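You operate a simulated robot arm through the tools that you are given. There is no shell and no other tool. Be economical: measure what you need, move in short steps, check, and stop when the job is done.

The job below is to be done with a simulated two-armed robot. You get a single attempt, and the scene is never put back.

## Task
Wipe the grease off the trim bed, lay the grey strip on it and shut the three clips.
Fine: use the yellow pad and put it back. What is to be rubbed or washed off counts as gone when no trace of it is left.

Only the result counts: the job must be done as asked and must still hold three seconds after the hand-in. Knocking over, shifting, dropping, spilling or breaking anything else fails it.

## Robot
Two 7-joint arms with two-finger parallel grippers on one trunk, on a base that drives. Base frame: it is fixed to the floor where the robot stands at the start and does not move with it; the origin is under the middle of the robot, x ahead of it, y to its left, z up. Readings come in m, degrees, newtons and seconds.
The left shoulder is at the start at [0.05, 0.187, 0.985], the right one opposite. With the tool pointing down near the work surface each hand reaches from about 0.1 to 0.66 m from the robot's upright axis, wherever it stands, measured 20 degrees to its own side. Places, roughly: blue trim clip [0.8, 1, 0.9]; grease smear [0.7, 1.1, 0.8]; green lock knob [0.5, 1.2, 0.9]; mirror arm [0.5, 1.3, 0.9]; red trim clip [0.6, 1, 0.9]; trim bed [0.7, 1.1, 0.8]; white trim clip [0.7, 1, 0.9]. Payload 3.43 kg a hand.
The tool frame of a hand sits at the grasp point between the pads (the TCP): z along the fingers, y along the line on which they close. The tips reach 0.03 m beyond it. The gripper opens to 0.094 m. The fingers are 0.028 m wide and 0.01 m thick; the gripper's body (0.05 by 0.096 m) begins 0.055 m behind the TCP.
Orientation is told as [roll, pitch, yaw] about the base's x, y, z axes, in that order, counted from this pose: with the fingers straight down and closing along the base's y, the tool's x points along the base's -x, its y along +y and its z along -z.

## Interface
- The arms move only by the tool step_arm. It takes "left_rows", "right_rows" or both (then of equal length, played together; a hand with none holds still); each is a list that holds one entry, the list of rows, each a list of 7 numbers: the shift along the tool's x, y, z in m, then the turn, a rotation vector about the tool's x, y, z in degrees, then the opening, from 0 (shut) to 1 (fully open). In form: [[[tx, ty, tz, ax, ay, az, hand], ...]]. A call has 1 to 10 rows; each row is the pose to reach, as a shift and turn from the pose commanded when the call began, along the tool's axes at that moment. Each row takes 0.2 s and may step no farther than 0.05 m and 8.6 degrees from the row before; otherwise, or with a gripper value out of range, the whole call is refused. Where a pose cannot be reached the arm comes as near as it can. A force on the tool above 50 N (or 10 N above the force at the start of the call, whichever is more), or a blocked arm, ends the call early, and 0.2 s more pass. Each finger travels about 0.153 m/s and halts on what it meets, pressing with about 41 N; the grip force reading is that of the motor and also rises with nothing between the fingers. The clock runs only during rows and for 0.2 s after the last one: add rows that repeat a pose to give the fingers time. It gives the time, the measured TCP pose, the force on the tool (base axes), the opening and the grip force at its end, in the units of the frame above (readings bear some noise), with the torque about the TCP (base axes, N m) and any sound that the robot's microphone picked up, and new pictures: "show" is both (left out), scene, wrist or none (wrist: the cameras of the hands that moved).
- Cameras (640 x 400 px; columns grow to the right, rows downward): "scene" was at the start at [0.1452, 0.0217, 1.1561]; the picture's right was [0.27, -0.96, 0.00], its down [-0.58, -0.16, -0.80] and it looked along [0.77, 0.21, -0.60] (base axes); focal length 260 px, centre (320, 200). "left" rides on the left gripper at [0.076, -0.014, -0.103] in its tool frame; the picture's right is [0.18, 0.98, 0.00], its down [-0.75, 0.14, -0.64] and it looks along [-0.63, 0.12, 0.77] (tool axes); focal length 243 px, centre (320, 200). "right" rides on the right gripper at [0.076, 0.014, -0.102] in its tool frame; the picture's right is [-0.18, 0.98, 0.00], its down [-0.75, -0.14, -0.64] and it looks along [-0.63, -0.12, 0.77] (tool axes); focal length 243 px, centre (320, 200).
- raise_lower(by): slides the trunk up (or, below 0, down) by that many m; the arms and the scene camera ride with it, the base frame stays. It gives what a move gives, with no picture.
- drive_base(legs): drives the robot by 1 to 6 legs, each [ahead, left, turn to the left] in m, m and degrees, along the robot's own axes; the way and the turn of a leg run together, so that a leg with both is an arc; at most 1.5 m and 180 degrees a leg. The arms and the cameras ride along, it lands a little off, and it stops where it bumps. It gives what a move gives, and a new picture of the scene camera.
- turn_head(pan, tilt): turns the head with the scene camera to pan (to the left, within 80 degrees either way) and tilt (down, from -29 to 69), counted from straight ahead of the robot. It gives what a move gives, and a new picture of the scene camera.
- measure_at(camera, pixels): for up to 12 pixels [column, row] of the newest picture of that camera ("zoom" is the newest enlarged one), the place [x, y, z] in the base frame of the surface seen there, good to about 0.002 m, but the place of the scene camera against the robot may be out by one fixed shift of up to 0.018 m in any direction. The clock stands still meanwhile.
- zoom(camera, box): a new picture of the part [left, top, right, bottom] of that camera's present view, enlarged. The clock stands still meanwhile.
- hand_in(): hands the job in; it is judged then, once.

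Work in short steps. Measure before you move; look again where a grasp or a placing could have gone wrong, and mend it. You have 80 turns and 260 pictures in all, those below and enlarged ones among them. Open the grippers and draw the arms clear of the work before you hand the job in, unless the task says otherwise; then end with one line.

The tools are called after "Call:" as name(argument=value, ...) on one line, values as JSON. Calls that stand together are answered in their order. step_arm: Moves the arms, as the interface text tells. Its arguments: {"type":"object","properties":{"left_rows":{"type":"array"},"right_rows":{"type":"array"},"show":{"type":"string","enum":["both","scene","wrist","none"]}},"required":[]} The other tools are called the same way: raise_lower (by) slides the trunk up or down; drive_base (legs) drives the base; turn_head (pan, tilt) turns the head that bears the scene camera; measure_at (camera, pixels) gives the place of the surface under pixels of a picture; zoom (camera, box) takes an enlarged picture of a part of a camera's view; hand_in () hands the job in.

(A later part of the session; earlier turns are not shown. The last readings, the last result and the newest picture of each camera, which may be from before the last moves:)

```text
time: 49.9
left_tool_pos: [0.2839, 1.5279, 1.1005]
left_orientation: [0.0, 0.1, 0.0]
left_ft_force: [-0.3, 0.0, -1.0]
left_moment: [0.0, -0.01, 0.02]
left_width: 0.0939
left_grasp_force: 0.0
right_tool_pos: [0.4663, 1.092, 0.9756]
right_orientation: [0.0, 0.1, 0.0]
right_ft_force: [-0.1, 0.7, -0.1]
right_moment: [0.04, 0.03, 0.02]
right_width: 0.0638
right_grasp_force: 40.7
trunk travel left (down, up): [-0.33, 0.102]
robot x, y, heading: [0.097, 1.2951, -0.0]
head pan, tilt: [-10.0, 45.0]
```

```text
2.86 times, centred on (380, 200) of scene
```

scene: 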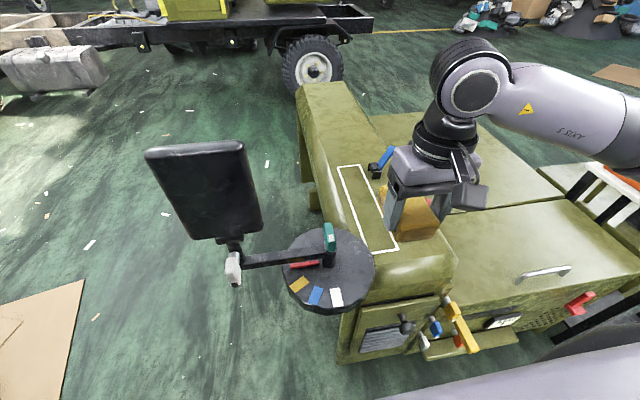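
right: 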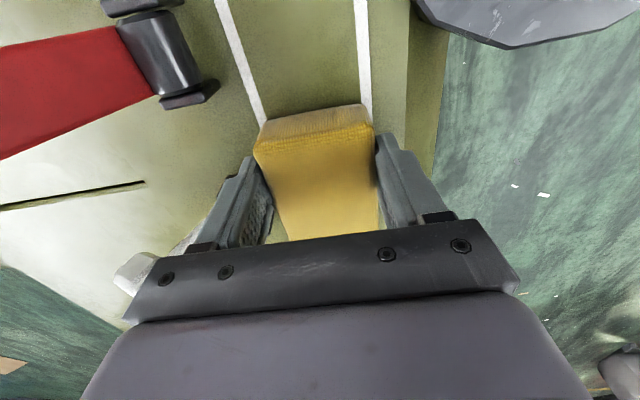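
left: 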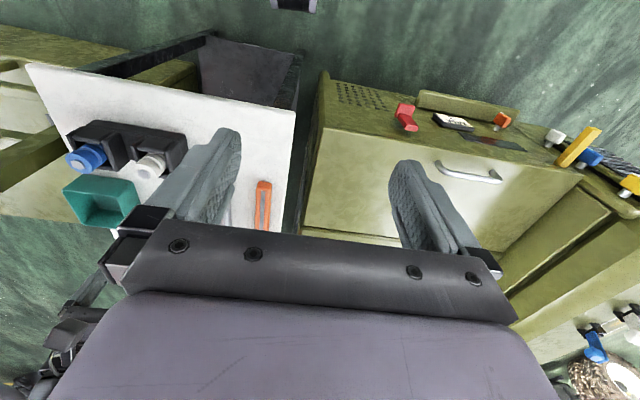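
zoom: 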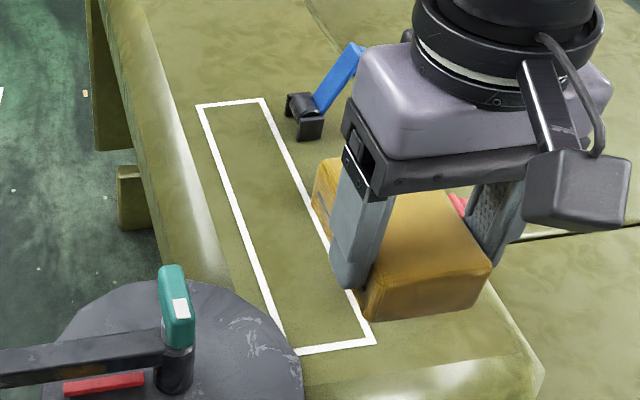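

The bed looks clean; I zoom tighter on the former smear area at (355,195) for faint traces.

Call:
zoom(camera="scene", box=[333, 160, 393, 220])

Call:
zoom(camera="scene", box=[340, 200, 410, 255])

```text
6.67 times, centred on (363, 190) of scene
```

zoom: 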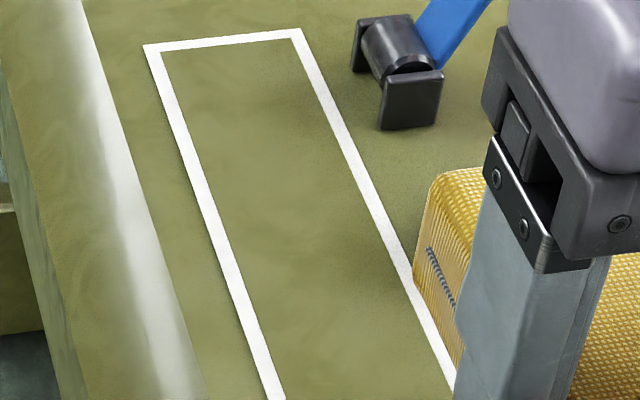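

```text
7.27 times, centred on (375, 228) of scene
```

zoom: 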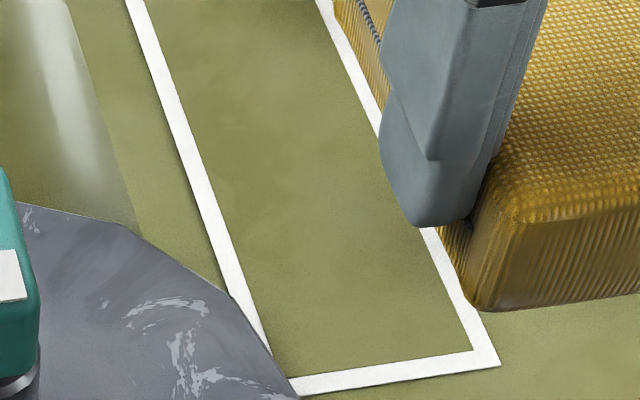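

It looks clean, but as no trace may remain I do one more full-contact stroke to be sure.

Call:
step_arm(right_rows=[[[-0.04, 0.0, 0.02, 0, 0, 0, 0.3], [-0.08, 0, 0.045, 0, 0, 0, 0.3], [-0.115, 0, 0.08, 0, 0, 0, 0.3], [-0.12, 0, 0.115, 0, 0, 0, 0.3], [-0.12, 0.0, 0.132, 0, 0, 0, 0.3], [-0.16, 0.002, 0.132, 0, 0, 0, 0.3], [-0.2, 0.002, 0.132, 0, 0, 0, 0.3], [-0.24, 0.004, 0.132, 0, 0, 0, 0.3], [-0.24, -0.002, 0.132, 0, 0, 0, 0.3], [-0.2, -0.002, 0.132, 0, 0, 0, 0.3]]], show="none")

Call:
step_arm(right_rows=[[[0.04, 0.0, 0, 0, 0, 0, 0.3], [0.08, 0.003, 0, 0, 0, 0, 0.3], [0.04, 0.003, 0, 0, 0, 0, 0.3], [0.0, 0.0, 0, 0, 0, 0, 0.3], [0, 0, -0.04, 0, 0, 0, 0.3], [0.04, 0, -0.07, 0, 0, 0, 0.3], [0.06, 0, -0.11, 0, 0, 0, 0.3], [0.06, 0, -0.15, 0, 0, 0, 0.3], [0.08, 0, -0.18, 0, 0, 0, 0.3], [0.08, 0, -0.18, 0, 0, 0, 0.3]]], show="both")

Call:
zoom(camera="scene", box=[310, 130, 430, 270])

```text
time: 52.1
left_tool_pos: [0.2836, 1.5282, 1.1021]
left_orientation: [0.0, -0.1, 0.1]
left_ft_force: [0.1, -0.1, 0.1]
left_moment: [-0.01, 0.01, -0.02]
left_width: 0.0939
left_grasp_force: 0.0
right_tool_pos: [0.6693, 1.0919, 0.8454]
right_orientation: [-0.1, -0.2, -0.1]
right_ft_force: [6.9, -4.0, 20.9]
right_moment: [0.0, 0.29, 0.1]
right_width: 0.0636
right_grasp_force: 41.3
trunk travel left (down, up): [-0.33, 0.102]
robot x, y, heading: [0.0944, 1.2906, 0.0]
head pan, tilt: [-10.0, 45.0]
```

```text
time: 54.3
left_tool_pos: [0.2846, 1.5292, 1.102]
left_orientation: [-0.1, 0.1, 0.0]
left_ft_force: [-0.3, 0.6, -0.5]
left_moment: [0.01, -0.01, -0.03]
left_width: 0.0943
left_grasp_force: 0.2
right_tool_pos: [0.5876, 1.0897, 1.0225]
right_orientation: [0.0, 0.1, -0.1]
right_ft_force: [-0.1, -0.5, -0.5]
right_moment: [-0.02, 0.03, -0.02]
right_width: 0.0639
right_grasp_force: 40.8
trunk travel left (down, up): [-0.33, 0.102]
robot x, y, heading: [0.0905, 1.2932, 0.1]
head pan, tilt: [-10.0, 45.0]
```

scene: 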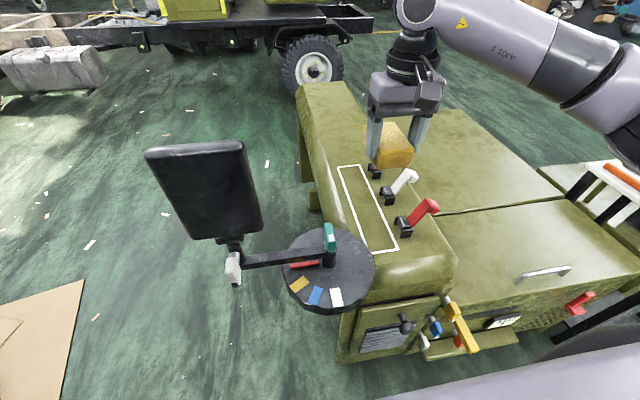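
right: 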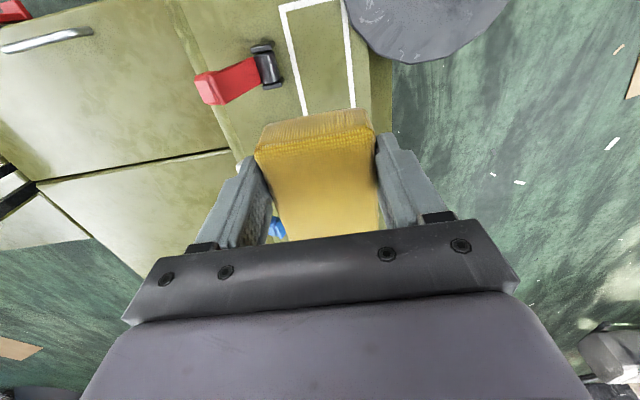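

```text
2.86 times, centred on (370, 200) of scene
```

zoom: 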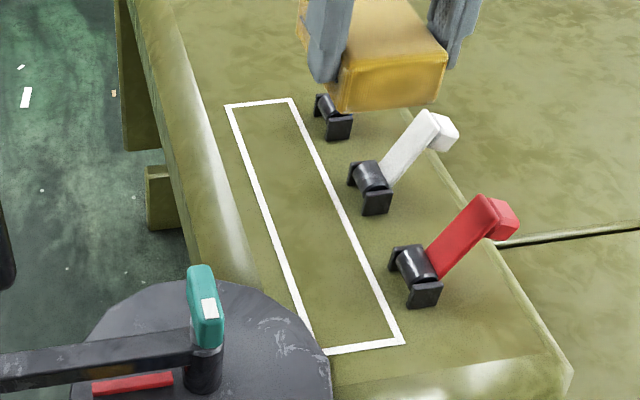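

Bed is clean. I drive back to the table in the same stance as for the pad pickup.

Call:
drive_base(legs=[[-0.35, 0, 0], [0, -1.09, -0.1], [0.3, 0, 0]])

Call:
raise_lower(by=-0.13)

Call:
turn_head(pan=-10, tilt=50)

```text
time: 63.5
left_tool_pos: [0.2284, 0.4359, 1.1011]
left_orientation: [0.1, 0.1, 0.0]
left_ft_force: [0.0, 0.7, 0.8]
left_moment: [0.03, 0.04, -0.01]
left_width: 0.0941
left_grasp_force: 0.0
right_tool_pos: [0.5313, -0.0037, 1.0218]
right_orientation: [0.1, 0.1, -0.1]
right_ft_force: [0.2, -0.7, -0.4]
right_moment: [-0.01, 0.01, 0.01]
right_width: 0.0641
right_grasp_force: 41.1
trunk travel left (down, up): [-0.33, 0.102]
robot x, y, heading: [0.0363, 0.198, 0.1]
head pan, tilt: [-10.0, 45.0]
```

scene: 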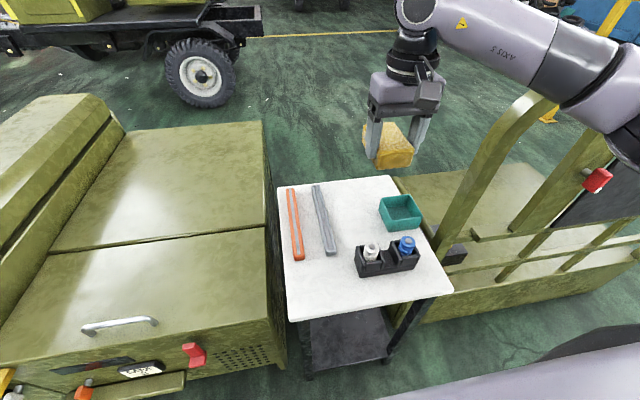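

```text
time: 65.0
left_tool_pos: [0.2281, 0.4359, 0.9717]
left_orientation: [0.0, 0.0, 0.0]
left_ft_force: [0.5, 0.2, -1.0]
left_moment: [-0.04, 0.01, 0.03]
left_width: 0.0939
left_grasp_force: 0.1
right_tool_pos: [0.531, -0.0029, 0.8916]
right_orientation: [0.0, 0.0, -0.1]
right_ft_force: [0.2, 0.4, -0.4]
right_moment: [0.0, -0.02, 0.0]
right_width: 0.064
right_grasp_force: 40.4
trunk travel left (down, up): [-0.2, 0.232]
robot x, y, heading: [0.0368, 0.1976, 0.1]
head pan, tilt: [-10.0, 45.0]
```

```text
time: 65.7
left_tool_pos: [0.2278, 0.4348, 0.9716]
left_orientation: [0.0, 0.1, 0.0]
left_ft_force: [0.3, 0.5, -0.4]
left_moment: [0.0, 0.01, -0.01]
left_width: 0.0941
left_grasp_force: 0.1
right_tool_pos: [0.532, -0.0032, 0.8926]
right_orientation: [0.0, 0.1, -0.1]
right_ft_force: [0.2, -0.1, -0.5]
right_moment: [-0.03, 0.05, 0.0]
right_width: 0.0638
right_grasp_force: 40.7
trunk travel left (down, up): [-0.2, 0.232]
robot x, y, heading: [0.0327, 0.2012, -0.1]
head pan, tilt: [-10.0, 50.0]
```

scene: 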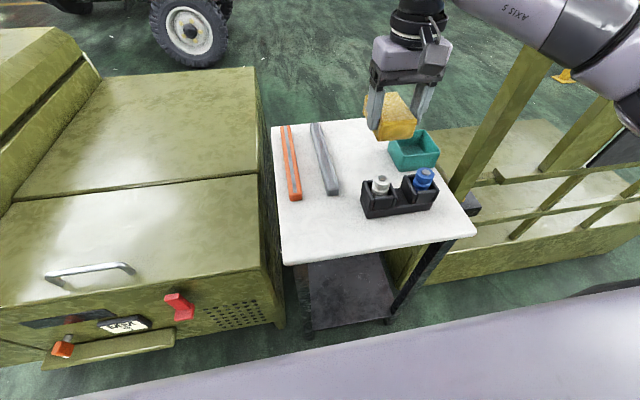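

I creep ahead ~4 cm for reach and then place the pad home.

Call:
drive_base(legs=[[0.042, 0, 0]])

Call:
step_arm(right_rows=[[[-0.03, 0, 0, 0, 0, 0, 0.3], [-0.06, 0.0, 0, 0, 0, 0, 0.3], [-0.09, 0.0, 0.02, 0, 0, 0, 0.3], [-0.11, 0, 0.05, 0, 0, 0, 0.3], [-0.12, 0, 0.08, 0, 0, 0, 0.3], [-0.12, 0, 0.1, 0, 0, 0, 0.3], [-0.12, 0, 0.1, 0, 0, 0, 0.3]]], show="wrist")

```text
time: 66.6
left_tool_pos: [0.2705, 0.4344, 0.9709]
left_orientation: [0.0, 0.0, 0.0]
left_ft_force: [1.1, 0.1, -0.4]
left_moment: [0.02, -0.01, -0.02]
left_width: 0.0939
left_grasp_force: 0.0
right_tool_pos: [0.5737, -0.0045, 0.8918]
right_orientation: [0.0, 0.0, -0.3]
right_ft_force: [-0.6, 0.3, -0.7]
right_moment: [-0.04, 0.01, 0.01]
right_width: 0.0638
right_grasp_force: 40.9
trunk travel left (down, up): [-0.2, 0.232]
robot x, y, heading: [0.079, 0.2026, -0.0]
head pan, tilt: [-10.0, 50.0]
```

scene: 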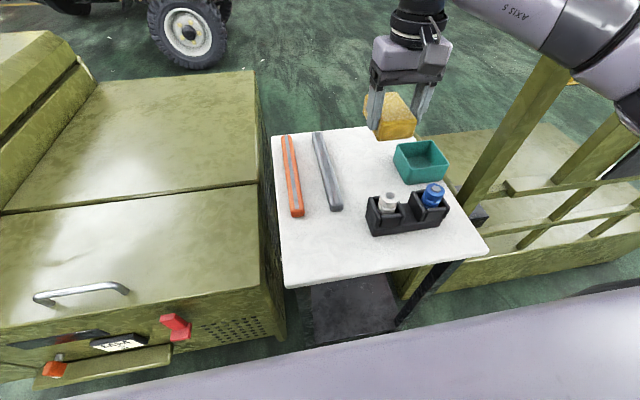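

```text
time: 68.2
left_tool_pos: [0.27, 0.4348, 0.972]
left_orientation: [0.0, 0.2, -0.1]
left_ft_force: [-0.3, 0.2, 1.1]
left_moment: [0.0, -0.01, -0.01]
left_width: 0.0939
left_grasp_force: 0.0
right_tool_pos: [0.6942, -0.0022, 0.7897]
right_orientation: [0.0, 0.0, -0.1]
right_ft_force: [-0.1, -1.4, -0.3]
right_moment: [0.01, -0.01, 0.02]
right_width: 0.0638
right_grasp_force: 41.4
trunk travel left (down, up): [-0.2, 0.232]
robot x, y, heading: [0.0786, 0.197, -0.2]
head pan, tilt: [-10.0, 50.0]
```

right: 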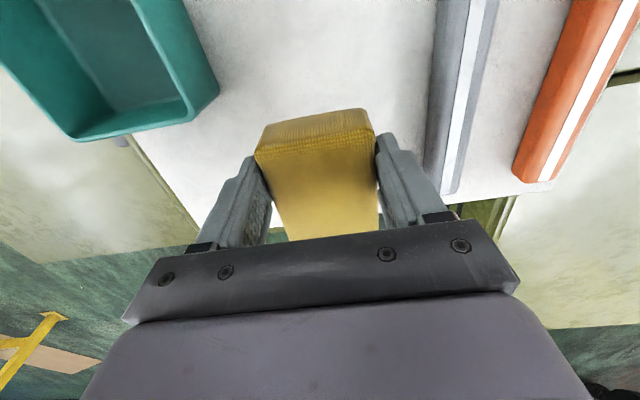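

Pad is 4.5 cm above its home. I lower to z≈0.745 at [0.703,-0.006], open, and rise.

Call:
step_arm(right_rows=[[[-0.009, -0.004, 0.02, 0, 0, 0, 0.3], [-0.009, -0.004, 0.038, 0, 0, 0, 0.3], [-0.009, -0.004, 0.0455, 0, 0, 0, 0.3], [-0.009, -0.004, 0.0455, 0, 0, 0, 0.3], [-0.009, -0.004, 0.0455, 0, 0, 0, 1], [-0.009, -0.004, 0.0455, 0, 0, 0, 1], [-0.009, -0.004, 0.01, 0, 0, 0, 1], [-0.009, -0.004, -0.04, 0, 0, 0, 1], [-0.009, -0.004, -0.09, 0, 0, 0, 1], [-0.009, -0.004, -0.09, 0, 0, 0, 1]]], show="wrist")

```text
time: 70.4
left_tool_pos: [0.2709, 0.4343, 0.9705]
left_orientation: [0.0, 0.1, -0.1]
left_ft_force: [-0.1, 0.8, -0.1]
left_moment: [0.0, -0.01, 0.01]
left_width: 0.094
left_grasp_force: 0.0
right_tool_pos: [0.7013, -0.008, 0.8808]
right_orientation: [0.0, 0.0, -0.3]
right_ft_force: [0.0, 0.2, -0.8]
right_moment: [-0.02, 0.02, 0.01]
right_width: 0.0938
right_grasp_force: 0.0
trunk travel left (down, up): [-0.2, 0.232]
robot x, y, heading: [0.0743, 0.1991, -0.2]
head pan, tilt: [-10.0, 50.0]
```

right: 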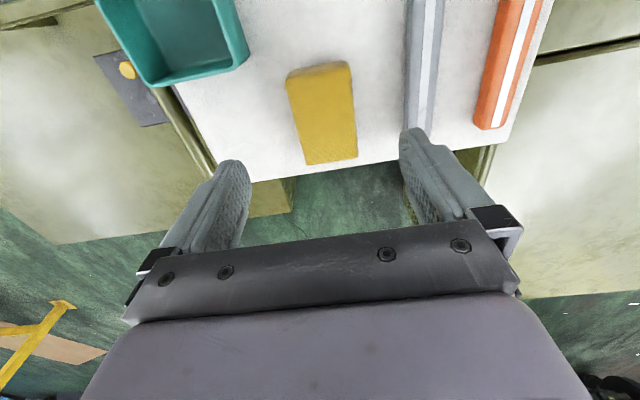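

Pad is back in place. Next I go over the grey strip and measure it from the wrist camera.

Call:
step_arm(right_rows=[[[0.03, 0.033, 0, 0, 0, 0, 1], [0.06, 0.066, 0, 0, 0, 0, 1], [0.085, 0.098, 0, 0, 0, 0, 1], [0.085, 0.098, 0.02, 0, 0, 0, 1], [0.085, 0.098, 0.02, 0, 0, 0, 1]]], show="wrist")

Call:
measure_at(camera="right", pixels=[[320, 20], [320, 60], [320, 100], [320, 140], [320, 170], [300, 60], [340, 60], [330, 100], [310, 100]])

```text
time: 71.6
left_tool_pos: [0.2708, 0.4342, 0.9715]
left_orientation: [0.1, 0.2, -0.1]
left_ft_force: [0.2, -0.1, 0.6]
left_moment: [-0.01, 0.03, -0.02]
left_width: 0.0941
left_grasp_force: 0.0
right_tool_pos: [0.619, 0.0889, 0.8606]
right_orientation: [0.0, 0.0, -0.1]
right_ft_force: [0.6, 0.8, -0.4]
right_moment: [0.01, 0.02, -0.01]
right_width: 0.094
right_grasp_force: 0.1
trunk travel left (down, up): [-0.2, 0.232]
robot x, y, heading: [0.0801, 0.1986, -0.1]
head pan, tilt: [-10.0, 50.0]
```

right: 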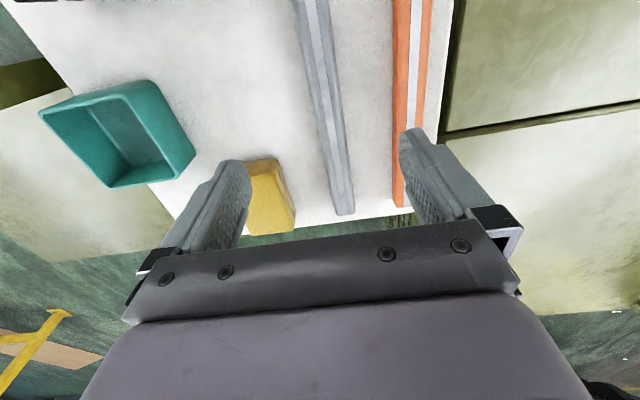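

```text
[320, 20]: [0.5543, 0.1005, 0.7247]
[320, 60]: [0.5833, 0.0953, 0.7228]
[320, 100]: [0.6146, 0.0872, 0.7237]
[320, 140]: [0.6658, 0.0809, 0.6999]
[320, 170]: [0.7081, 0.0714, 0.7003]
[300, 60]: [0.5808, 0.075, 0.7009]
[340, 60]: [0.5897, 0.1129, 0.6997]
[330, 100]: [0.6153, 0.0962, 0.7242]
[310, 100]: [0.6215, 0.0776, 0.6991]
```

I zoom to find the strip's edges and ends.

Call:
zoom(camera="right", box=[240, 0, 440, 220])

```text
1.82 times, centred on (340, 110) of right
```

zoom: 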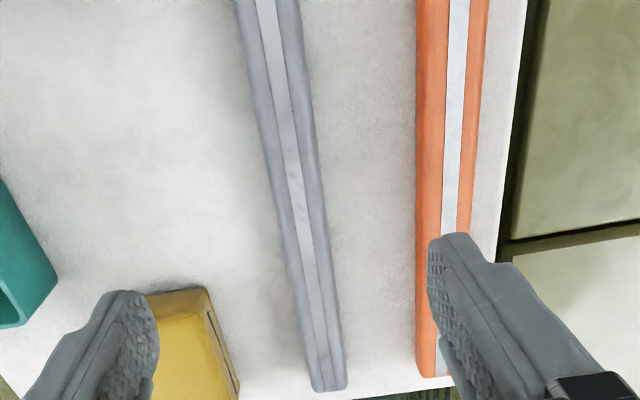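

Call:
measure_at(camera="zoom", pixels=[[275, 150], [314, 150], [308, 340], [338, 340], [328, 385], [325, 375], [255, 40], [300, 40], [420, 150], [485, 100]])

```text
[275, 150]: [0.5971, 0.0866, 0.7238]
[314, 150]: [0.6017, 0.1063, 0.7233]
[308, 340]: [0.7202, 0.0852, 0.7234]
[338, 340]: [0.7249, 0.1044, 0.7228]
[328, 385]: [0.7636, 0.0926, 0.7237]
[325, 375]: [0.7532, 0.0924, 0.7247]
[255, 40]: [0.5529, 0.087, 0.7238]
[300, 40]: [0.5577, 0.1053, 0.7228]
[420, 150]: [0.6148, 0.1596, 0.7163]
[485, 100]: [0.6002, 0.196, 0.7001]
```

Strip centre is y≈0.0955, x≈0.643, top 0.7235. I lower with the hand half open (orange strip at y≥0.157) and close.

Call:
step_arm(right_rows=[[[-0.024, 0.0065, 0.03, 0, 0, 0, 0.65], [-0.024, 0.0065, 0.06, 0, 0, 0, 0.65], [-0.024, 0.0065, 0.09, 0, 0, 0, 0.65], [-0.024, 0.0065, 0.124, 0, 0, 0, 0.65], [-0.024, 0.0065, 0.124, 0, 0, 0, 0.65], [-0.024, 0.0065, 0.124, 0, 0, 0, 0.1], [-0.024, 0.0065, 0.124, 0, 0, 0, 0.1], [-0.024, 0.0065, 0.124, 0, 0, 0, 0.1]]], show="wrist")

```text
time: 73.4
left_tool_pos: [0.271, 0.4344, 0.9724]
left_orientation: [0.0, 0.2, -0.1]
left_ft_force: [0.2, -0.8, -0.9]
left_moment: [-0.02, 0.02, 0.03]
left_width: 0.0941
left_grasp_force: 0.1
right_tool_pos: [0.6423, 0.0964, 0.7374]
right_orientation: [0.0, 0.1, -0.2]
right_ft_force: [0.3, -1.0, -0.9]
right_moment: [0.02, -0.15, -0.03]
right_width: 0.0275
right_grasp_force: 41.4
trunk travel left (down, up): [-0.2, 0.232]
robot x, y, heading: [0.0778, 0.1989, -0.3]
head pan, tilt: [-10.0, 50.0]
```

right: 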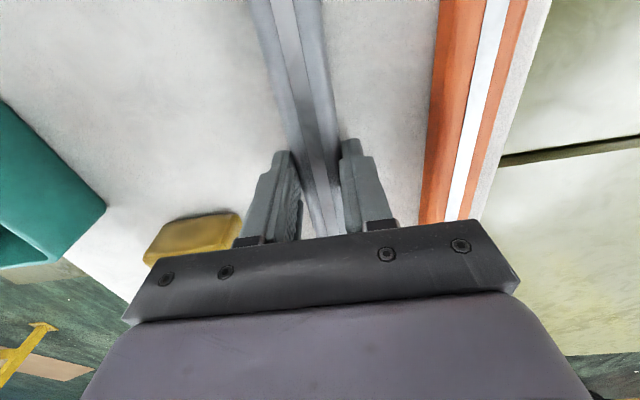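

Strip is gripped (0.0275 m). I lift it, shift right in line with the bed stance, raise the trunk and drive over.

Call:
step_arm(right_rows=[[[0, 0, -0.03, 0, 0, 0, 0.1], [0, 0, -0.07, 0, 0, 0, 0.1], [0, 0, -0.11, 0, 0, 0, 0.1], [0.01, -0.02, -0.15, 0, 0, 0, 0.1], [0.02, -0.06, -0.16, 0, 0, 0, 0.1], [0.03, -0.1, -0.16, 0, 0, 0, 0.1], [0.03, -0.1, -0.16, 0, 0, 0, 0.1]]], show="wrist")

Call:
raise_lower(by=0.13)

Call:
drive_base(legs=[[-0.34, 0, 0.2], [0, 1.09, 0], [0.32, 0, 0]])

```text
time: 75.0
left_tool_pos: [0.2703, 0.4335, 0.9721]
left_orientation: [0.1, 0.1, -0.1]
left_ft_force: [0.0, -0.5, 0.1]
left_moment: [-0.01, -0.01, 0.0]
left_width: 0.0942
left_grasp_force: 0.0
right_tool_pos: [0.6114, -0.0071, 0.897]
right_orientation: [0.1, 0.1, 0.0]
right_ft_force: [-0.7, 0.0, -2.3]
right_moment: [0.03, 0.06, 0.01]
right_width: 0.0274
right_grasp_force: 40.8
trunk travel left (down, up): [-0.2, 0.232]
robot x, y, heading: [0.0797, 0.1995, -0.2]
head pan, tilt: [-10.0, 50.0]
```

right: 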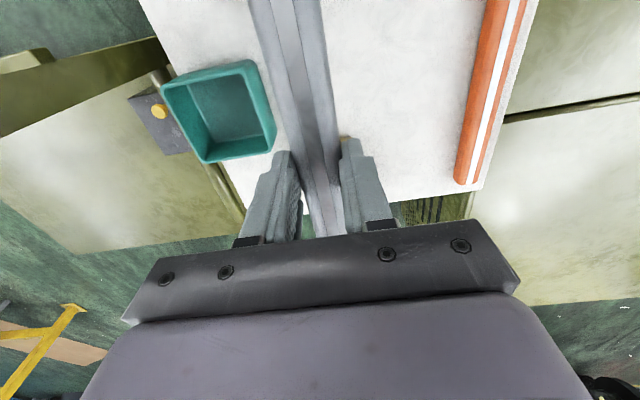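

```text
time: 76.6
left_tool_pos: [0.2709, 0.4344, 1.1008]
left_orientation: [0.0, 0.1, -0.1]
left_ft_force: [-0.6, 0.7, 0.1]
left_moment: [0.0, -0.04, 0.02]
left_width: 0.0941
left_grasp_force: 0.1
right_tool_pos: [0.6097, -0.0064, 1.0259]
right_orientation: [0.0, 0.1, -0.1]
right_ft_force: [0.0, 0.4, -1.7]
right_moment: [0.04, 0.0, 0.01]
right_width: 0.0273
right_grasp_force: 40.5
trunk travel left (down, up): [-0.33, 0.102]
robot x, y, heading: [0.0794, 0.201, -0.2]
head pan, tilt: [-10.0, 50.0]
```

```text
time: 85.7
left_tool_pos: [0.2514, 1.5241, 1.1026]
left_orientation: [-0.1, 0.1, -0.3]
left_ft_force: [0.0, -0.3, -0.9]
left_moment: [-0.01, 0.03, 0.02]
left_width: 0.094
left_grasp_force: 0.1
right_tool_pos: [0.5914, 1.0807, 1.0265]
right_orientation: [-0.1, 0.0, -0.3]
right_ft_force: [-0.1, 0.2, -1.7]
right_moment: [0.02, 0.03, -0.02]
right_width: 0.0272
right_grasp_force: 41.5
trunk travel left (down, up): [-0.33, 0.102]
robot x, y, heading: [0.0569, 1.2856, -0.4]
head pan, tilt: [-10.0, 50.0]
```

scene: 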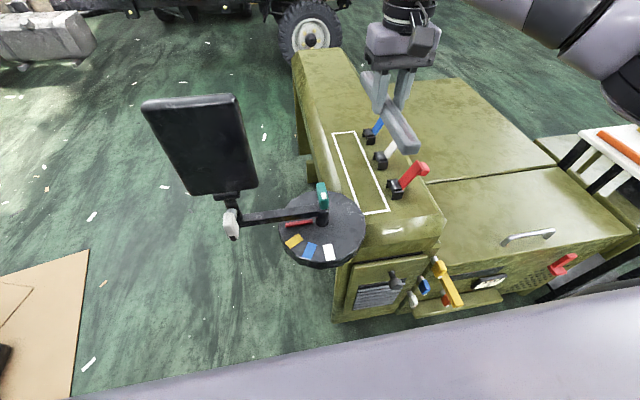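

I close in 3.5 cm, then bring the strip over the bed at z≈0.89.

Call:
drive_base(legs=[[0.035, 0, 0.4]])

Call:
step_arm(right_rows=[[[-0.01, 0.01, 0.03, 0, 0, 0, 0.1], [-0.02, 0.01, 0.06, 0, 0, 0, 0.1], [-0.03, 0.01, 0.09, 0, 0, 0, 0.1], [-0.03, 0.01, 0.13, 0, 0, 0, 0.1], [-0.03, 0.01, 0.13, 0, 0, 0, 0.1]]], show="both")

Call:
zoom(camera="right", box=[160, 0, 480, 200])

```text
time: 86.6
left_tool_pos: [0.2846, 1.5248, 1.1018]
left_orientation: [0.0, 0.1, 0.3]
left_ft_force: [0.3, 0.6, -1.1]
left_moment: [0.0, 0.02, 0.01]
left_width: 0.0941
left_grasp_force: 0.0
right_tool_pos: [0.627, 1.0858, 1.0257]
right_orientation: [0.0, 0.1, 0.2]
right_ft_force: [-0.2, 0.5, -2.5]
right_moment: [-0.03, 0.06, 0.0]
right_width: 0.0276
right_grasp_force: 41.1
trunk travel left (down, up): [-0.33, 0.102]
robot x, y, heading: [0.0901, 1.2868, 0.2]
head pan, tilt: [-10.0, 50.0]
```

scene: 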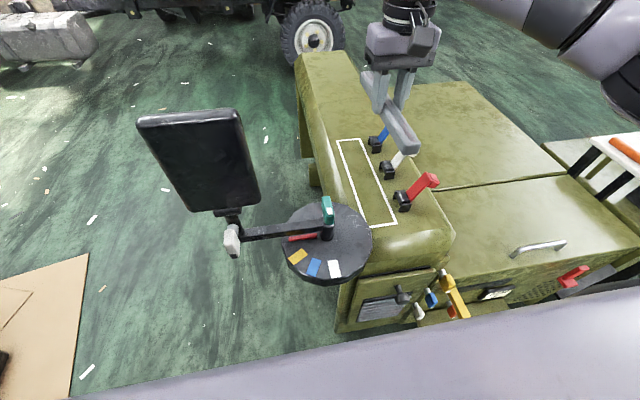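

```text
time: 87.8
left_tool_pos: [0.2836, 1.5245, 1.1024]
left_orientation: [0.1, 0.0, 0.3]
left_ft_force: [-0.4, 0.0, -0.3]
left_moment: [-0.02, -0.01, 0.01]
left_width: 0.0942
left_grasp_force: 0.2
right_tool_pos: [0.657, 1.0962, 0.8948]
right_orientation: [0.0, 0.1, 0.2]
right_ft_force: [0.6, -0.5, -1.8]
right_moment: [-0.01, 0.01, 0.0]
right_width: 0.0275
right_grasp_force: 41.0
trunk travel left (down, up): [-0.33, 0.102]
robot x, y, heading: [0.0921, 1.2907, 0.2]
head pan, tilt: [-10.0, 50.0]
```

scene: 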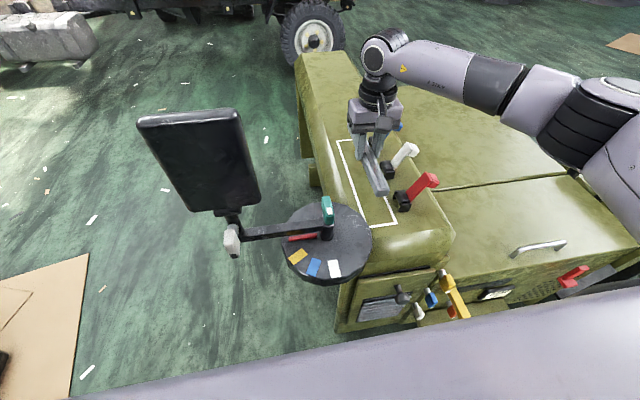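
right: 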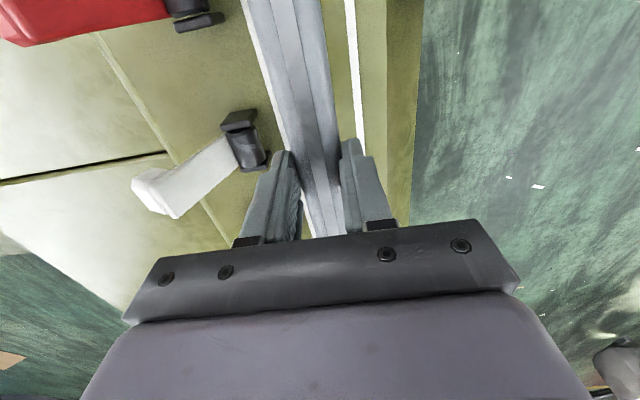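

```text
2.00 times, centred on (320, 100) of right
```

zoom: 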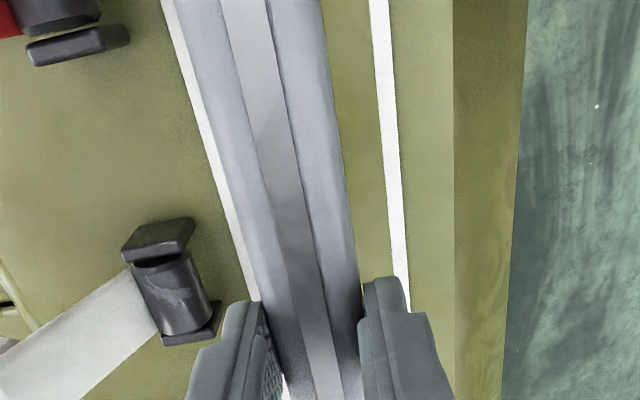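

The strip is parallel to the lines. I lower to TCP z≈0.838 at y=1.093, open partly, and rise.

Call:
step_arm(right_rows=[[[-0.002, -0.003, 0.03, 0, 0, 0, 0.1], [-0.002, -0.003, 0.05, 0, 0, 0, 0.1], [-0.002, -0.003, 0.0575, 0, 0, 0, 0.1], [-0.002, -0.003, 0.0575, 0, 0, 0, 0.1], [-0.002, -0.003, 0.0575, 0, 0, 0, 0.6], [-0.002, -0.003, 0.0575, 0, 0, 0, 0.6], [-0.002, -0.003, 0.03, 0, 0, 0, 0.6], [-0.002, -0.003, -0.01, 0, 0, 0, 0.6], [0.0, -0.003, -0.05, 0, 0, 0, 0.6], [0.0, -0.003, -0.09, 0, 0, 0, 0.6]]], show="both")

Call:
zoom(camera="right", box=[100, 0, 420, 200])

```text
time: 90.0
left_tool_pos: [0.2836, 1.5256, 1.1008]
left_orientation: [0.1, 0.1, 0.4]
left_ft_force: [0.0, -0.2, -1.0]
left_moment: [0.02, 0.0, 0.02]
left_width: 0.0942
left_grasp_force: 0.0
right_tool_pos: [0.6559, 1.0896, 0.988]
right_orientation: [0.0, 0.0, 0.2]
right_ft_force: [-0.4, 0.0, 0.6]
right_moment: [-0.01, -0.04, -0.01]
right_width: 0.0564
right_grasp_force: 0.0
trunk travel left (down, up): [-0.33, 0.102]
robot x, y, heading: [0.095, 1.2893, 0.3]
head pan, tilt: [-10.0, 50.0]
```

scene: 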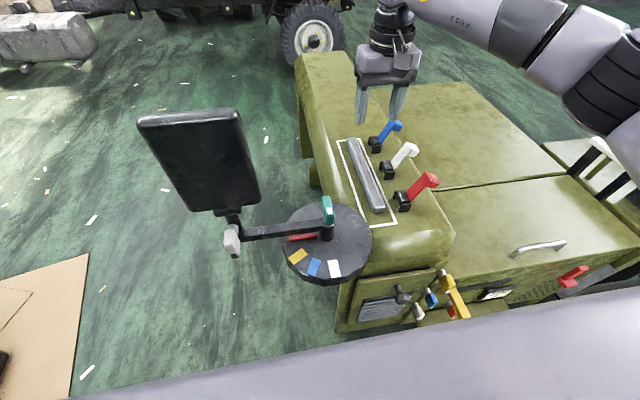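
right: 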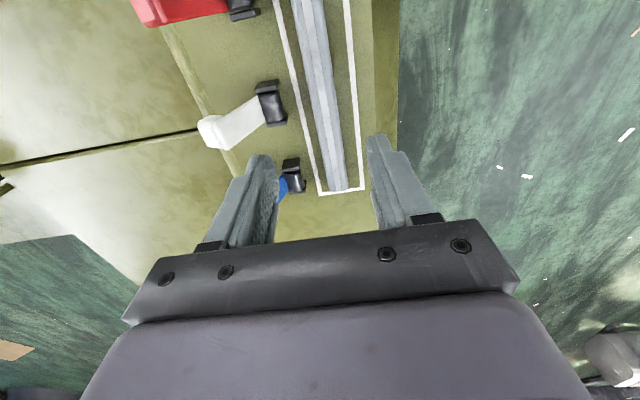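

```text
2.00 times, centred on (260, 100) of right
```

zoom: 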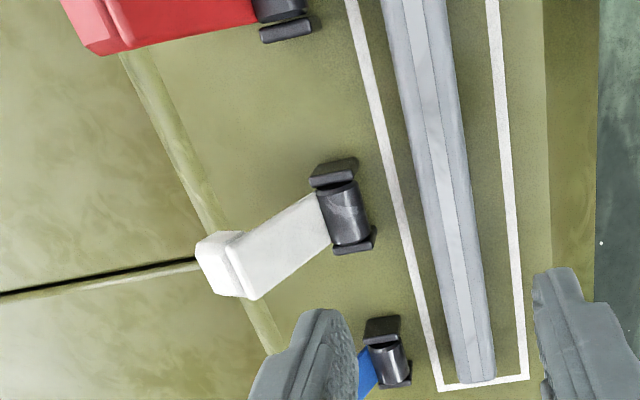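

The strip is on the bed, seemingly near the far end line. I measure ends vs lines and the levers precisely.

Call:
measure_at(camera="zoom", pixels=[[472, 376], [485, 384], [440, 200], [385, 200], [507, 200], [400, 60], [450, 60], [215, 260], [245, 265], [325, 225], [345, 210], [100, 25]])

Call:
zoom(camera="scene", box=[325, 110, 455, 240])

```text
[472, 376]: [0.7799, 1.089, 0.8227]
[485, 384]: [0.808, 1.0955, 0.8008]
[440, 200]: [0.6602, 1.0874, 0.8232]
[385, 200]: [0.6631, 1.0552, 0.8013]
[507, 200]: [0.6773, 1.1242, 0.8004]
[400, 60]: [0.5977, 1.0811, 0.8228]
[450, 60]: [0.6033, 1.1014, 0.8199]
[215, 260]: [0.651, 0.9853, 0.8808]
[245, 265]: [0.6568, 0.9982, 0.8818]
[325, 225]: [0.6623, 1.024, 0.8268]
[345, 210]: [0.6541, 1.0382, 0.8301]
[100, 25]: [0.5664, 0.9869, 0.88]
```

```text
3.08 times, centred on (390, 175) of scene
```

zoom: 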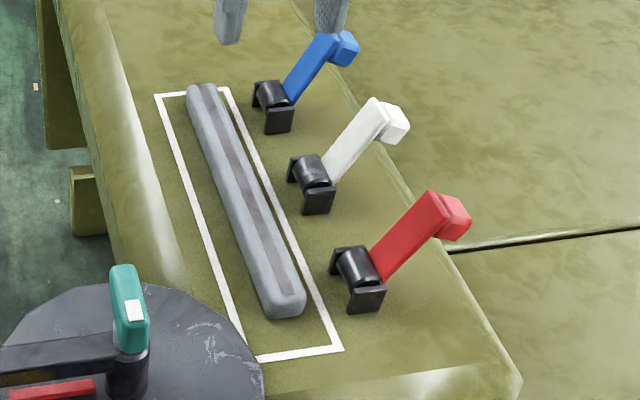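

Strip is centred between the lines (x 0.54–0.782, y≈1.092). Now the clips: I shift the base right 0.09 (hand is above the levers) so that the far clip is in better reach.

Call:
drive_base(legs=[[0, -0.09, -0.2]])

Call:
step_arm(right_rows=[[[0, -0.02, 0, 0, 0, 0, 0], [0, -0.06, 0, 0, 0, 0, 0], [0, -0.06, 0, 0, 0, 0, 0]]], show="both")

```text
time: 91.1
left_tool_pos: [0.2839, 1.4347, 1.1027]
left_orientation: [0.0, 0.1, -0.1]
left_ft_force: [0.3, -0.7, 0.7]
left_moment: [0.05, -0.04, 0.01]
left_width: 0.0943
left_grasp_force: 0.0
right_tool_pos: [0.6549, 0.9979, 0.9871]
right_orientation: [0.0, 0.0, -0.1]
right_ft_force: [-0.3, -0.8, -0.1]
right_moment: [0.03, -0.03, -0.02]
right_width: 0.0565
right_grasp_force: 0.0
trunk travel left (down, up): [-0.33, 0.102]
robot x, y, heading: [0.0944, 1.198, -0.2]
head pan, tilt: [-10.0, 50.0]
```

scene: 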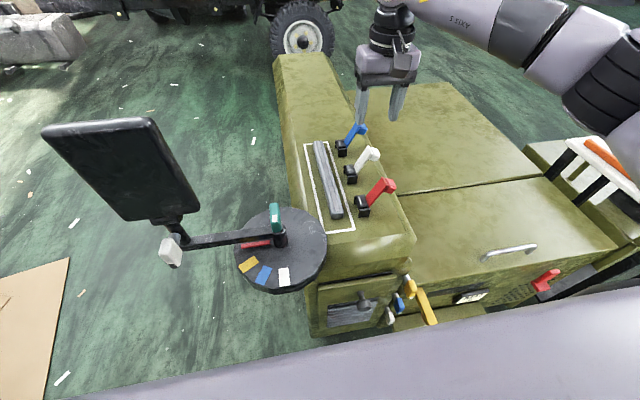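

```text
time: 91.9
left_tool_pos: [0.2853, 1.4347, 1.101]
left_orientation: [0.0, 0.1, 0.0]
left_ft_force: [-0.6, 0.3, 0.0]
left_moment: [0.01, 0.03, 0.01]
left_width: 0.0939
left_grasp_force: 0.0
right_tool_pos: [0.6547, 0.9391, 0.9877]
right_orientation: [-0.1, 0.0, -0.1]
right_ft_force: [-0.4, 0.2, 0.8]
right_moment: [-0.02, 0.0, 0.01]
right_width: 0.0
right_grasp_force: 33.0
trunk travel left (down, up): [-0.33, 0.102]
robot x, y, heading: [0.0963, 1.1977, -0.0]
head pan, tilt: [-10.0, 50.0]
```

scene: 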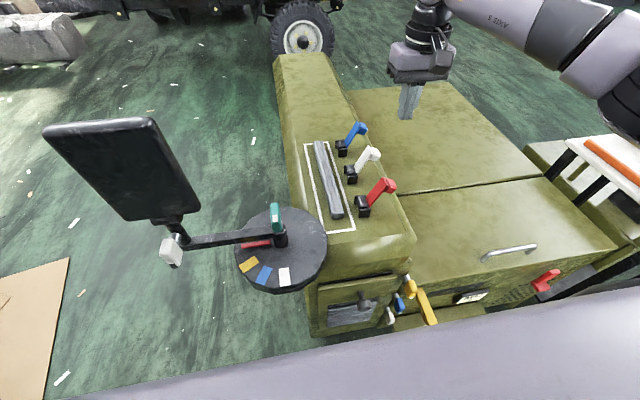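
right: 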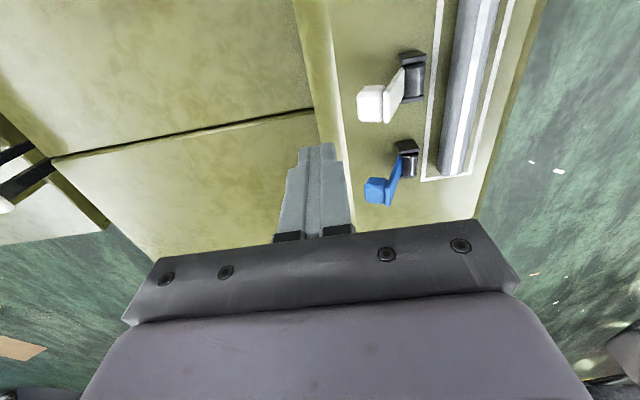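

I measure the white and blue lever caps in the wrist view.

Call:
measure_at(camera="right", pixels=[[362, 105], [375, 105], [395, 95], [413, 80], [370, 190], [382, 192], [395, 180], [408, 165], [371, 88], [385, 118]])

Call:
zoom(camera="right", box=[300, 30, 480, 210])

```text
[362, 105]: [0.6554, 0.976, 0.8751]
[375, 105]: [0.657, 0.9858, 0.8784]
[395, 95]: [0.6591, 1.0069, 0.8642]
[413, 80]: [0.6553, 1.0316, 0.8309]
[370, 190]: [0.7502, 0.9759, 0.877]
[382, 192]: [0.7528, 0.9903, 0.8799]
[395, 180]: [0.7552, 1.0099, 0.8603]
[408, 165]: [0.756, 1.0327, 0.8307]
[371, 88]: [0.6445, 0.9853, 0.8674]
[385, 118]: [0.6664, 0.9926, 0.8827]
```

```text
2.22 times, centred on (390, 120) of right
```

zoom: 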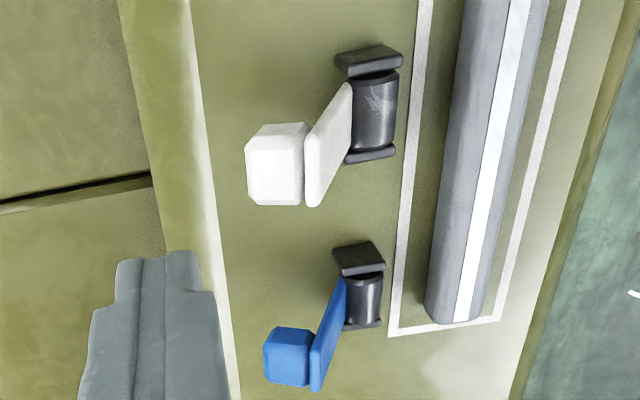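

White lever end tab is at y 0.975–0.99, z≈0.88, x 0.656. With closed fingers I go down behind it (tip z 0.858) and push toward +y over the top.

Call:
step_arm(right_rows=[[[-0.001, 0, 0.05, 0, 0, 0, 0], [-0.001, 0, 0.1, 0, 0, 0, 0], [-0.001, 0.03, 0.1, 0, 0, 0, 0], [-0.001, 0.05, 0.1, 0, 0, 0, 0], [-0.001, 0.07, 0.1, 0, 0, 0, 0], [-0.001, 0.09, 0.1, 0, 0, 0, 0], [-0.001, 0.11, 0.098, 0, 0, 0, 0], [-0.001, 0.13, 0.095, 0, 0, 0, 0], [-0.001, 0.14, 0.065, 0, 0, 0, 0], [-0.001, 0.14, 0.03, 0, 0, 0, 0]]], show="both")

Call:
zoom(camera="scene", box=[285, 80, 425, 240])

```text
time: 92.8
left_tool_pos: [0.2867, 1.4351, 1.1014]
left_orientation: [0.0, 0.2, -0.3]
left_ft_force: [0.4, 0.3, -0.4]
left_moment: [-0.01, 0.04, 0.02]
left_width: 0.094
left_grasp_force: 0.0
right_tool_pos: [0.6587, 0.9692, 0.8941]
right_orientation: [-1.0, -0.3, -1.4]
right_ft_force: [-1.3, -4.9, 4.2]
right_moment: [-0.01, 0.06, 0.05]
right_width: 0.0
right_grasp_force: 33.2
trunk travel left (down, up): [-0.33, 0.102]
robot x, y, heading: [0.0928, 1.1981, -0.3]
head pan, tilt: [-10.0, 50.0]
stopped in row 4 (right hand): the force on the tool passed its limit (the readings are from after the stop); the commanded pose is now the measured one
```

scene: 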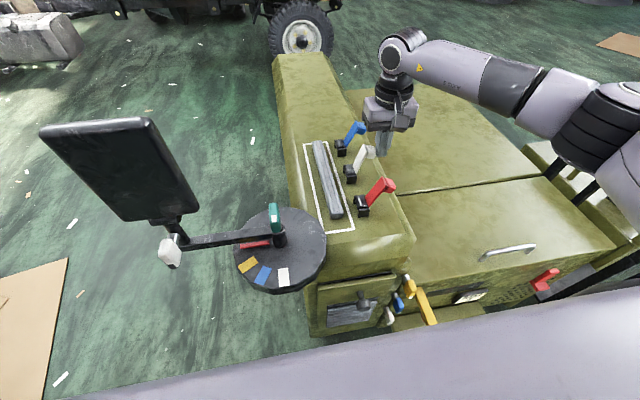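
right: 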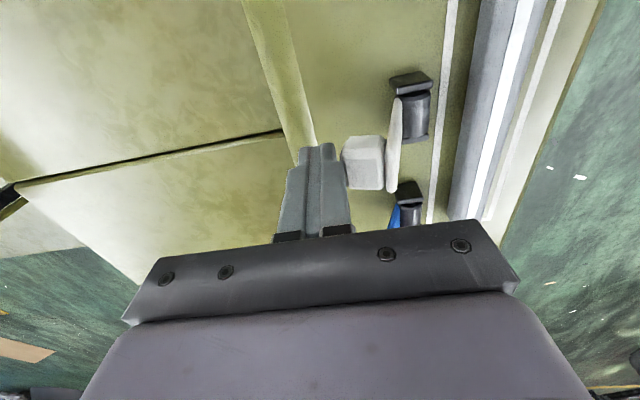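

```text
2.50 times, centred on (355, 160) of scene
```

zoom: 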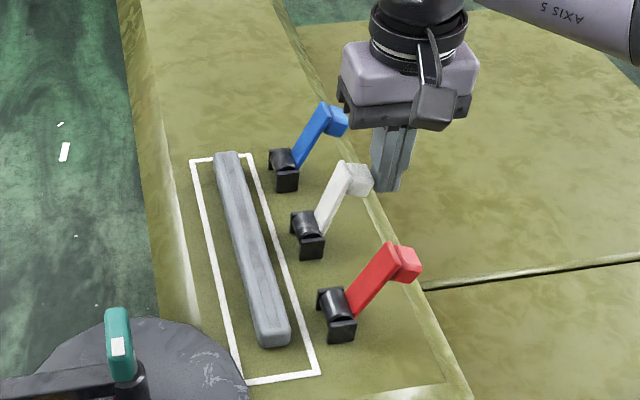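

The push stopped on force although the white lever has begun to rise (steeper than its neighbours). I push on slower.

Call:
step_arm(right_rows=[[[0, 0.006, -0.003, 0, 0, 0, 0], [0, 0.012, -0.004, 0, 0, 0, 0], [0, 0.018, -0.004, 0, 0, 0, 0], [0, 0.025, -0.004, 0, 0, 0, 0], [0, 0.032, -0.004, 0, 0, 0, 0], [0, 0.04, -0.004, 0, 0, 0, 0], [0, 0.048, -0.004, 0, 0, 0, 0], [0, 0.056, -0.004, 0, 0, 0, 0], [0, 0.064, -0.004, 0, 0, 0, 0], [0, 0.072, -0.004, 0, 0, 0, 0]]], show="wrist")

```text
time: 95.0
left_tool_pos: [0.2854, 1.4344, 1.1022]
left_orientation: [-0.1, 0.1, -0.2]
left_ft_force: [-0.1, -0.2, 0.8]
left_moment: [0.03, 0.02, -0.02]
left_width: 0.0939
left_grasp_force: 0.1
right_tool_pos: [0.6597, 1.0425, 0.8949]
right_orientation: [-0.8, -0.4, -1.2]
right_ft_force: [0.5, 0.0, 0.5]
right_moment: [-0.03, -0.01, 0.03]
right_width: 0.0
right_grasp_force: 32.8
trunk travel left (down, up): [-0.33, 0.102]
robot x, y, heading: [0.0922, 1.1985, -0.1]
head pan, tilt: [-10.0, 50.0]
```

right: 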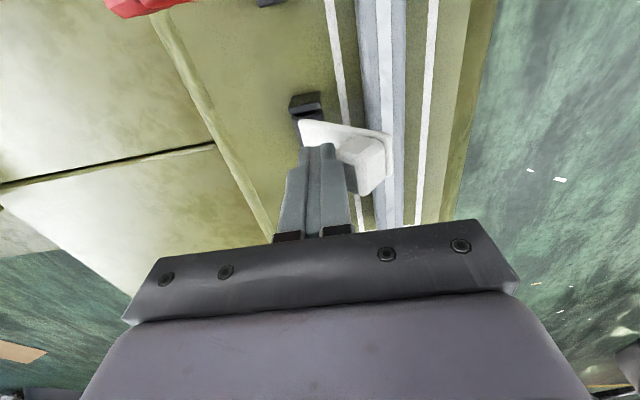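

The lever is over centre. I lift, move above it (y≈1.085), and press down slowly.

Call:
step_arm(right_rows=[[[0, 0, -0.025, 0, 0, 0, 0], [0, 0.0, -0.045, 0, 0, 0, 0], [0, 0.03, -0.045, 0, 0, 0, 0], [0, 0.043, -0.045, 0, 0, 0, 0], [0, 0.043, -0.03, 0, 0, 0, 0], [0, 0.043, -0.015, 0, 0, 0, 0], [0, 0.043, -0.005, 0, 0, 0, 0], [0, 0.043, 0.004, 0, 0, 0, 0], [0, 0.043, 0.012, 0, 0, 0, 0], [0, 0.043, 0.018, 0, 0, 0, 0]]], show="both")

Call:
zoom(camera="scene", box=[285, 80, 425, 240])

```text
time: 96.9
left_tool_pos: [0.285, 1.4348, 1.1022]
left_orientation: [-0.1, 0.0, 0.1]
left_ft_force: [0.1, -0.7, 0.9]
left_moment: [0.02, 0.01, 0.0]
left_width: 0.0943
left_grasp_force: 0.1
right_tool_pos: [0.6601, 1.1024, 0.9023]
right_orientation: [1.1, -1.0, 0.1]
right_ft_force: [-5.7, 8.8, 7.8]
right_moment: [0.18, 0.28, -0.06]
right_width: 0.0001
right_grasp_force: 32.9
trunk travel left (down, up): [-0.33, 0.102]
robot x, y, heading: [0.0949, 1.1974, -0.1]
head pan, tilt: [-10.0, 50.0]
stopped in row 9 (right hand): the force on the tool passed its limit (the readings are from after the stop); the commanded pose is now the measured one
```

scene: 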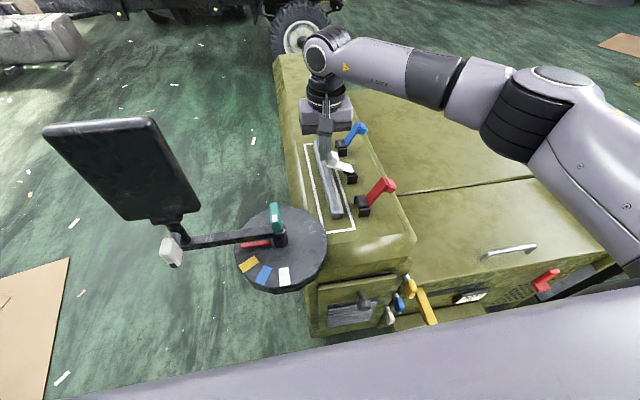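
right: 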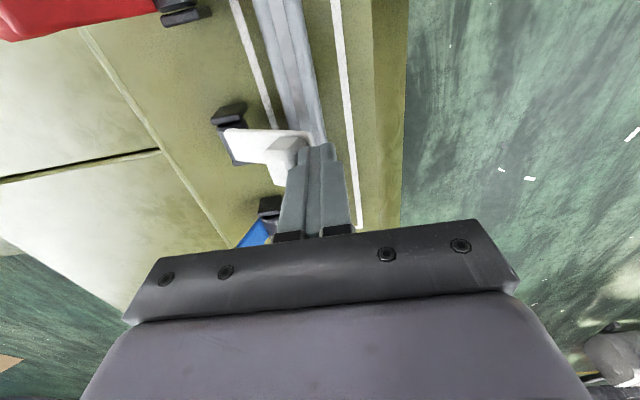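

```text
2.50 times, centred on (355, 160) of scene
```

zoom: 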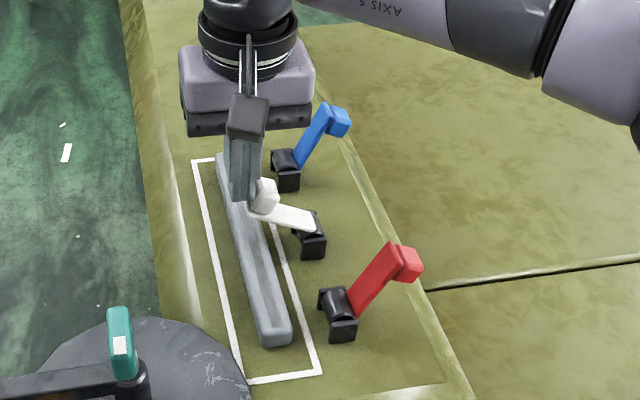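

The fingers slid past the tab; the white lever stands partly down. I lift off and measure its present angle.

Call:
step_arm(right_rows=[[[0, 0, -0.03, 0, 0, 0, 0], [0, 0.0, -0.06, 0, 0, 0, 0], [0, 0.0, -0.06, 0, 0, 0, 0]]], show="wrist")

Call:
zoom(camera="right", box=[160, 60, 400, 210])

Call:
measure_at(camera="zoom", pixels=[[210, 140], [260, 140], [310, 140], [330, 170], [350, 150], [290, 170], [200, 120], [350, 120]])

```text
time: 97.7
left_tool_pos: [0.2848, 1.4352, 1.1019]
left_orientation: [0.0, 0.1, -0.1]
left_ft_force: [-0.1, -0.3, 0.1]
left_moment: [0.0, 0.01, 0.0]
left_width: 0.0943
left_grasp_force: 0.1
right_tool_pos: [0.6602, 1.0955, 0.9621]
right_orientation: [0.6, -1.1, -0.4]
right_ft_force: [0.6, 0.2, 0.4]
right_moment: [0.03, -0.02, 0.02]
right_width: 0.0
right_grasp_force: 32.7
trunk travel left (down, up): [-0.33, 0.102]
robot x, y, heading: [0.0946, 1.1956, -0.4]
head pan, tilt: [-10.0, 50.0]
```

right: 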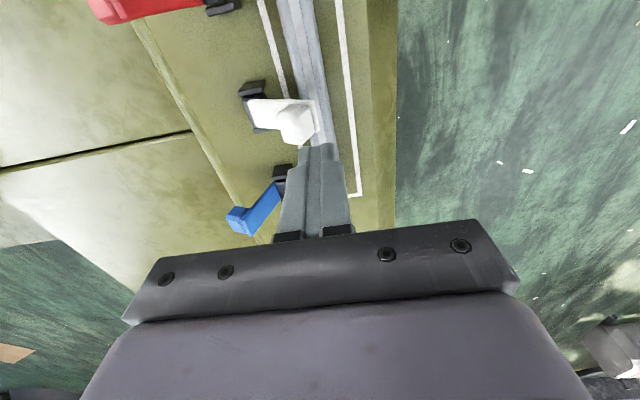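

```text
2.67 times, centred on (280, 135) of right
```

zoom: 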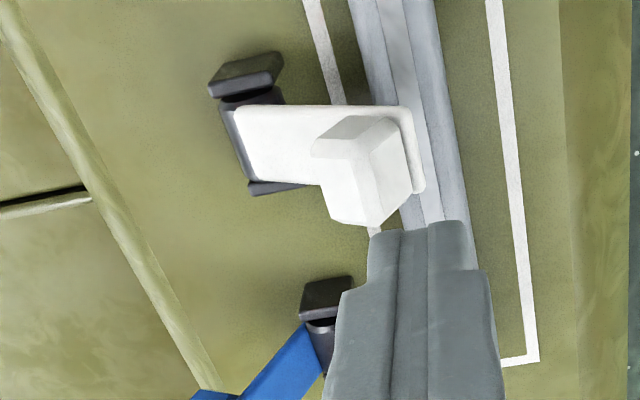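

```text
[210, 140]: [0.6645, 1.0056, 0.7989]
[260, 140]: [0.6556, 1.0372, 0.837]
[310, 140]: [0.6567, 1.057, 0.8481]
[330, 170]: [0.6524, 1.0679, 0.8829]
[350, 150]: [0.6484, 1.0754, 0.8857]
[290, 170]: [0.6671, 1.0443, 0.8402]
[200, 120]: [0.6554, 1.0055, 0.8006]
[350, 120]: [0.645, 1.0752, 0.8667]
```

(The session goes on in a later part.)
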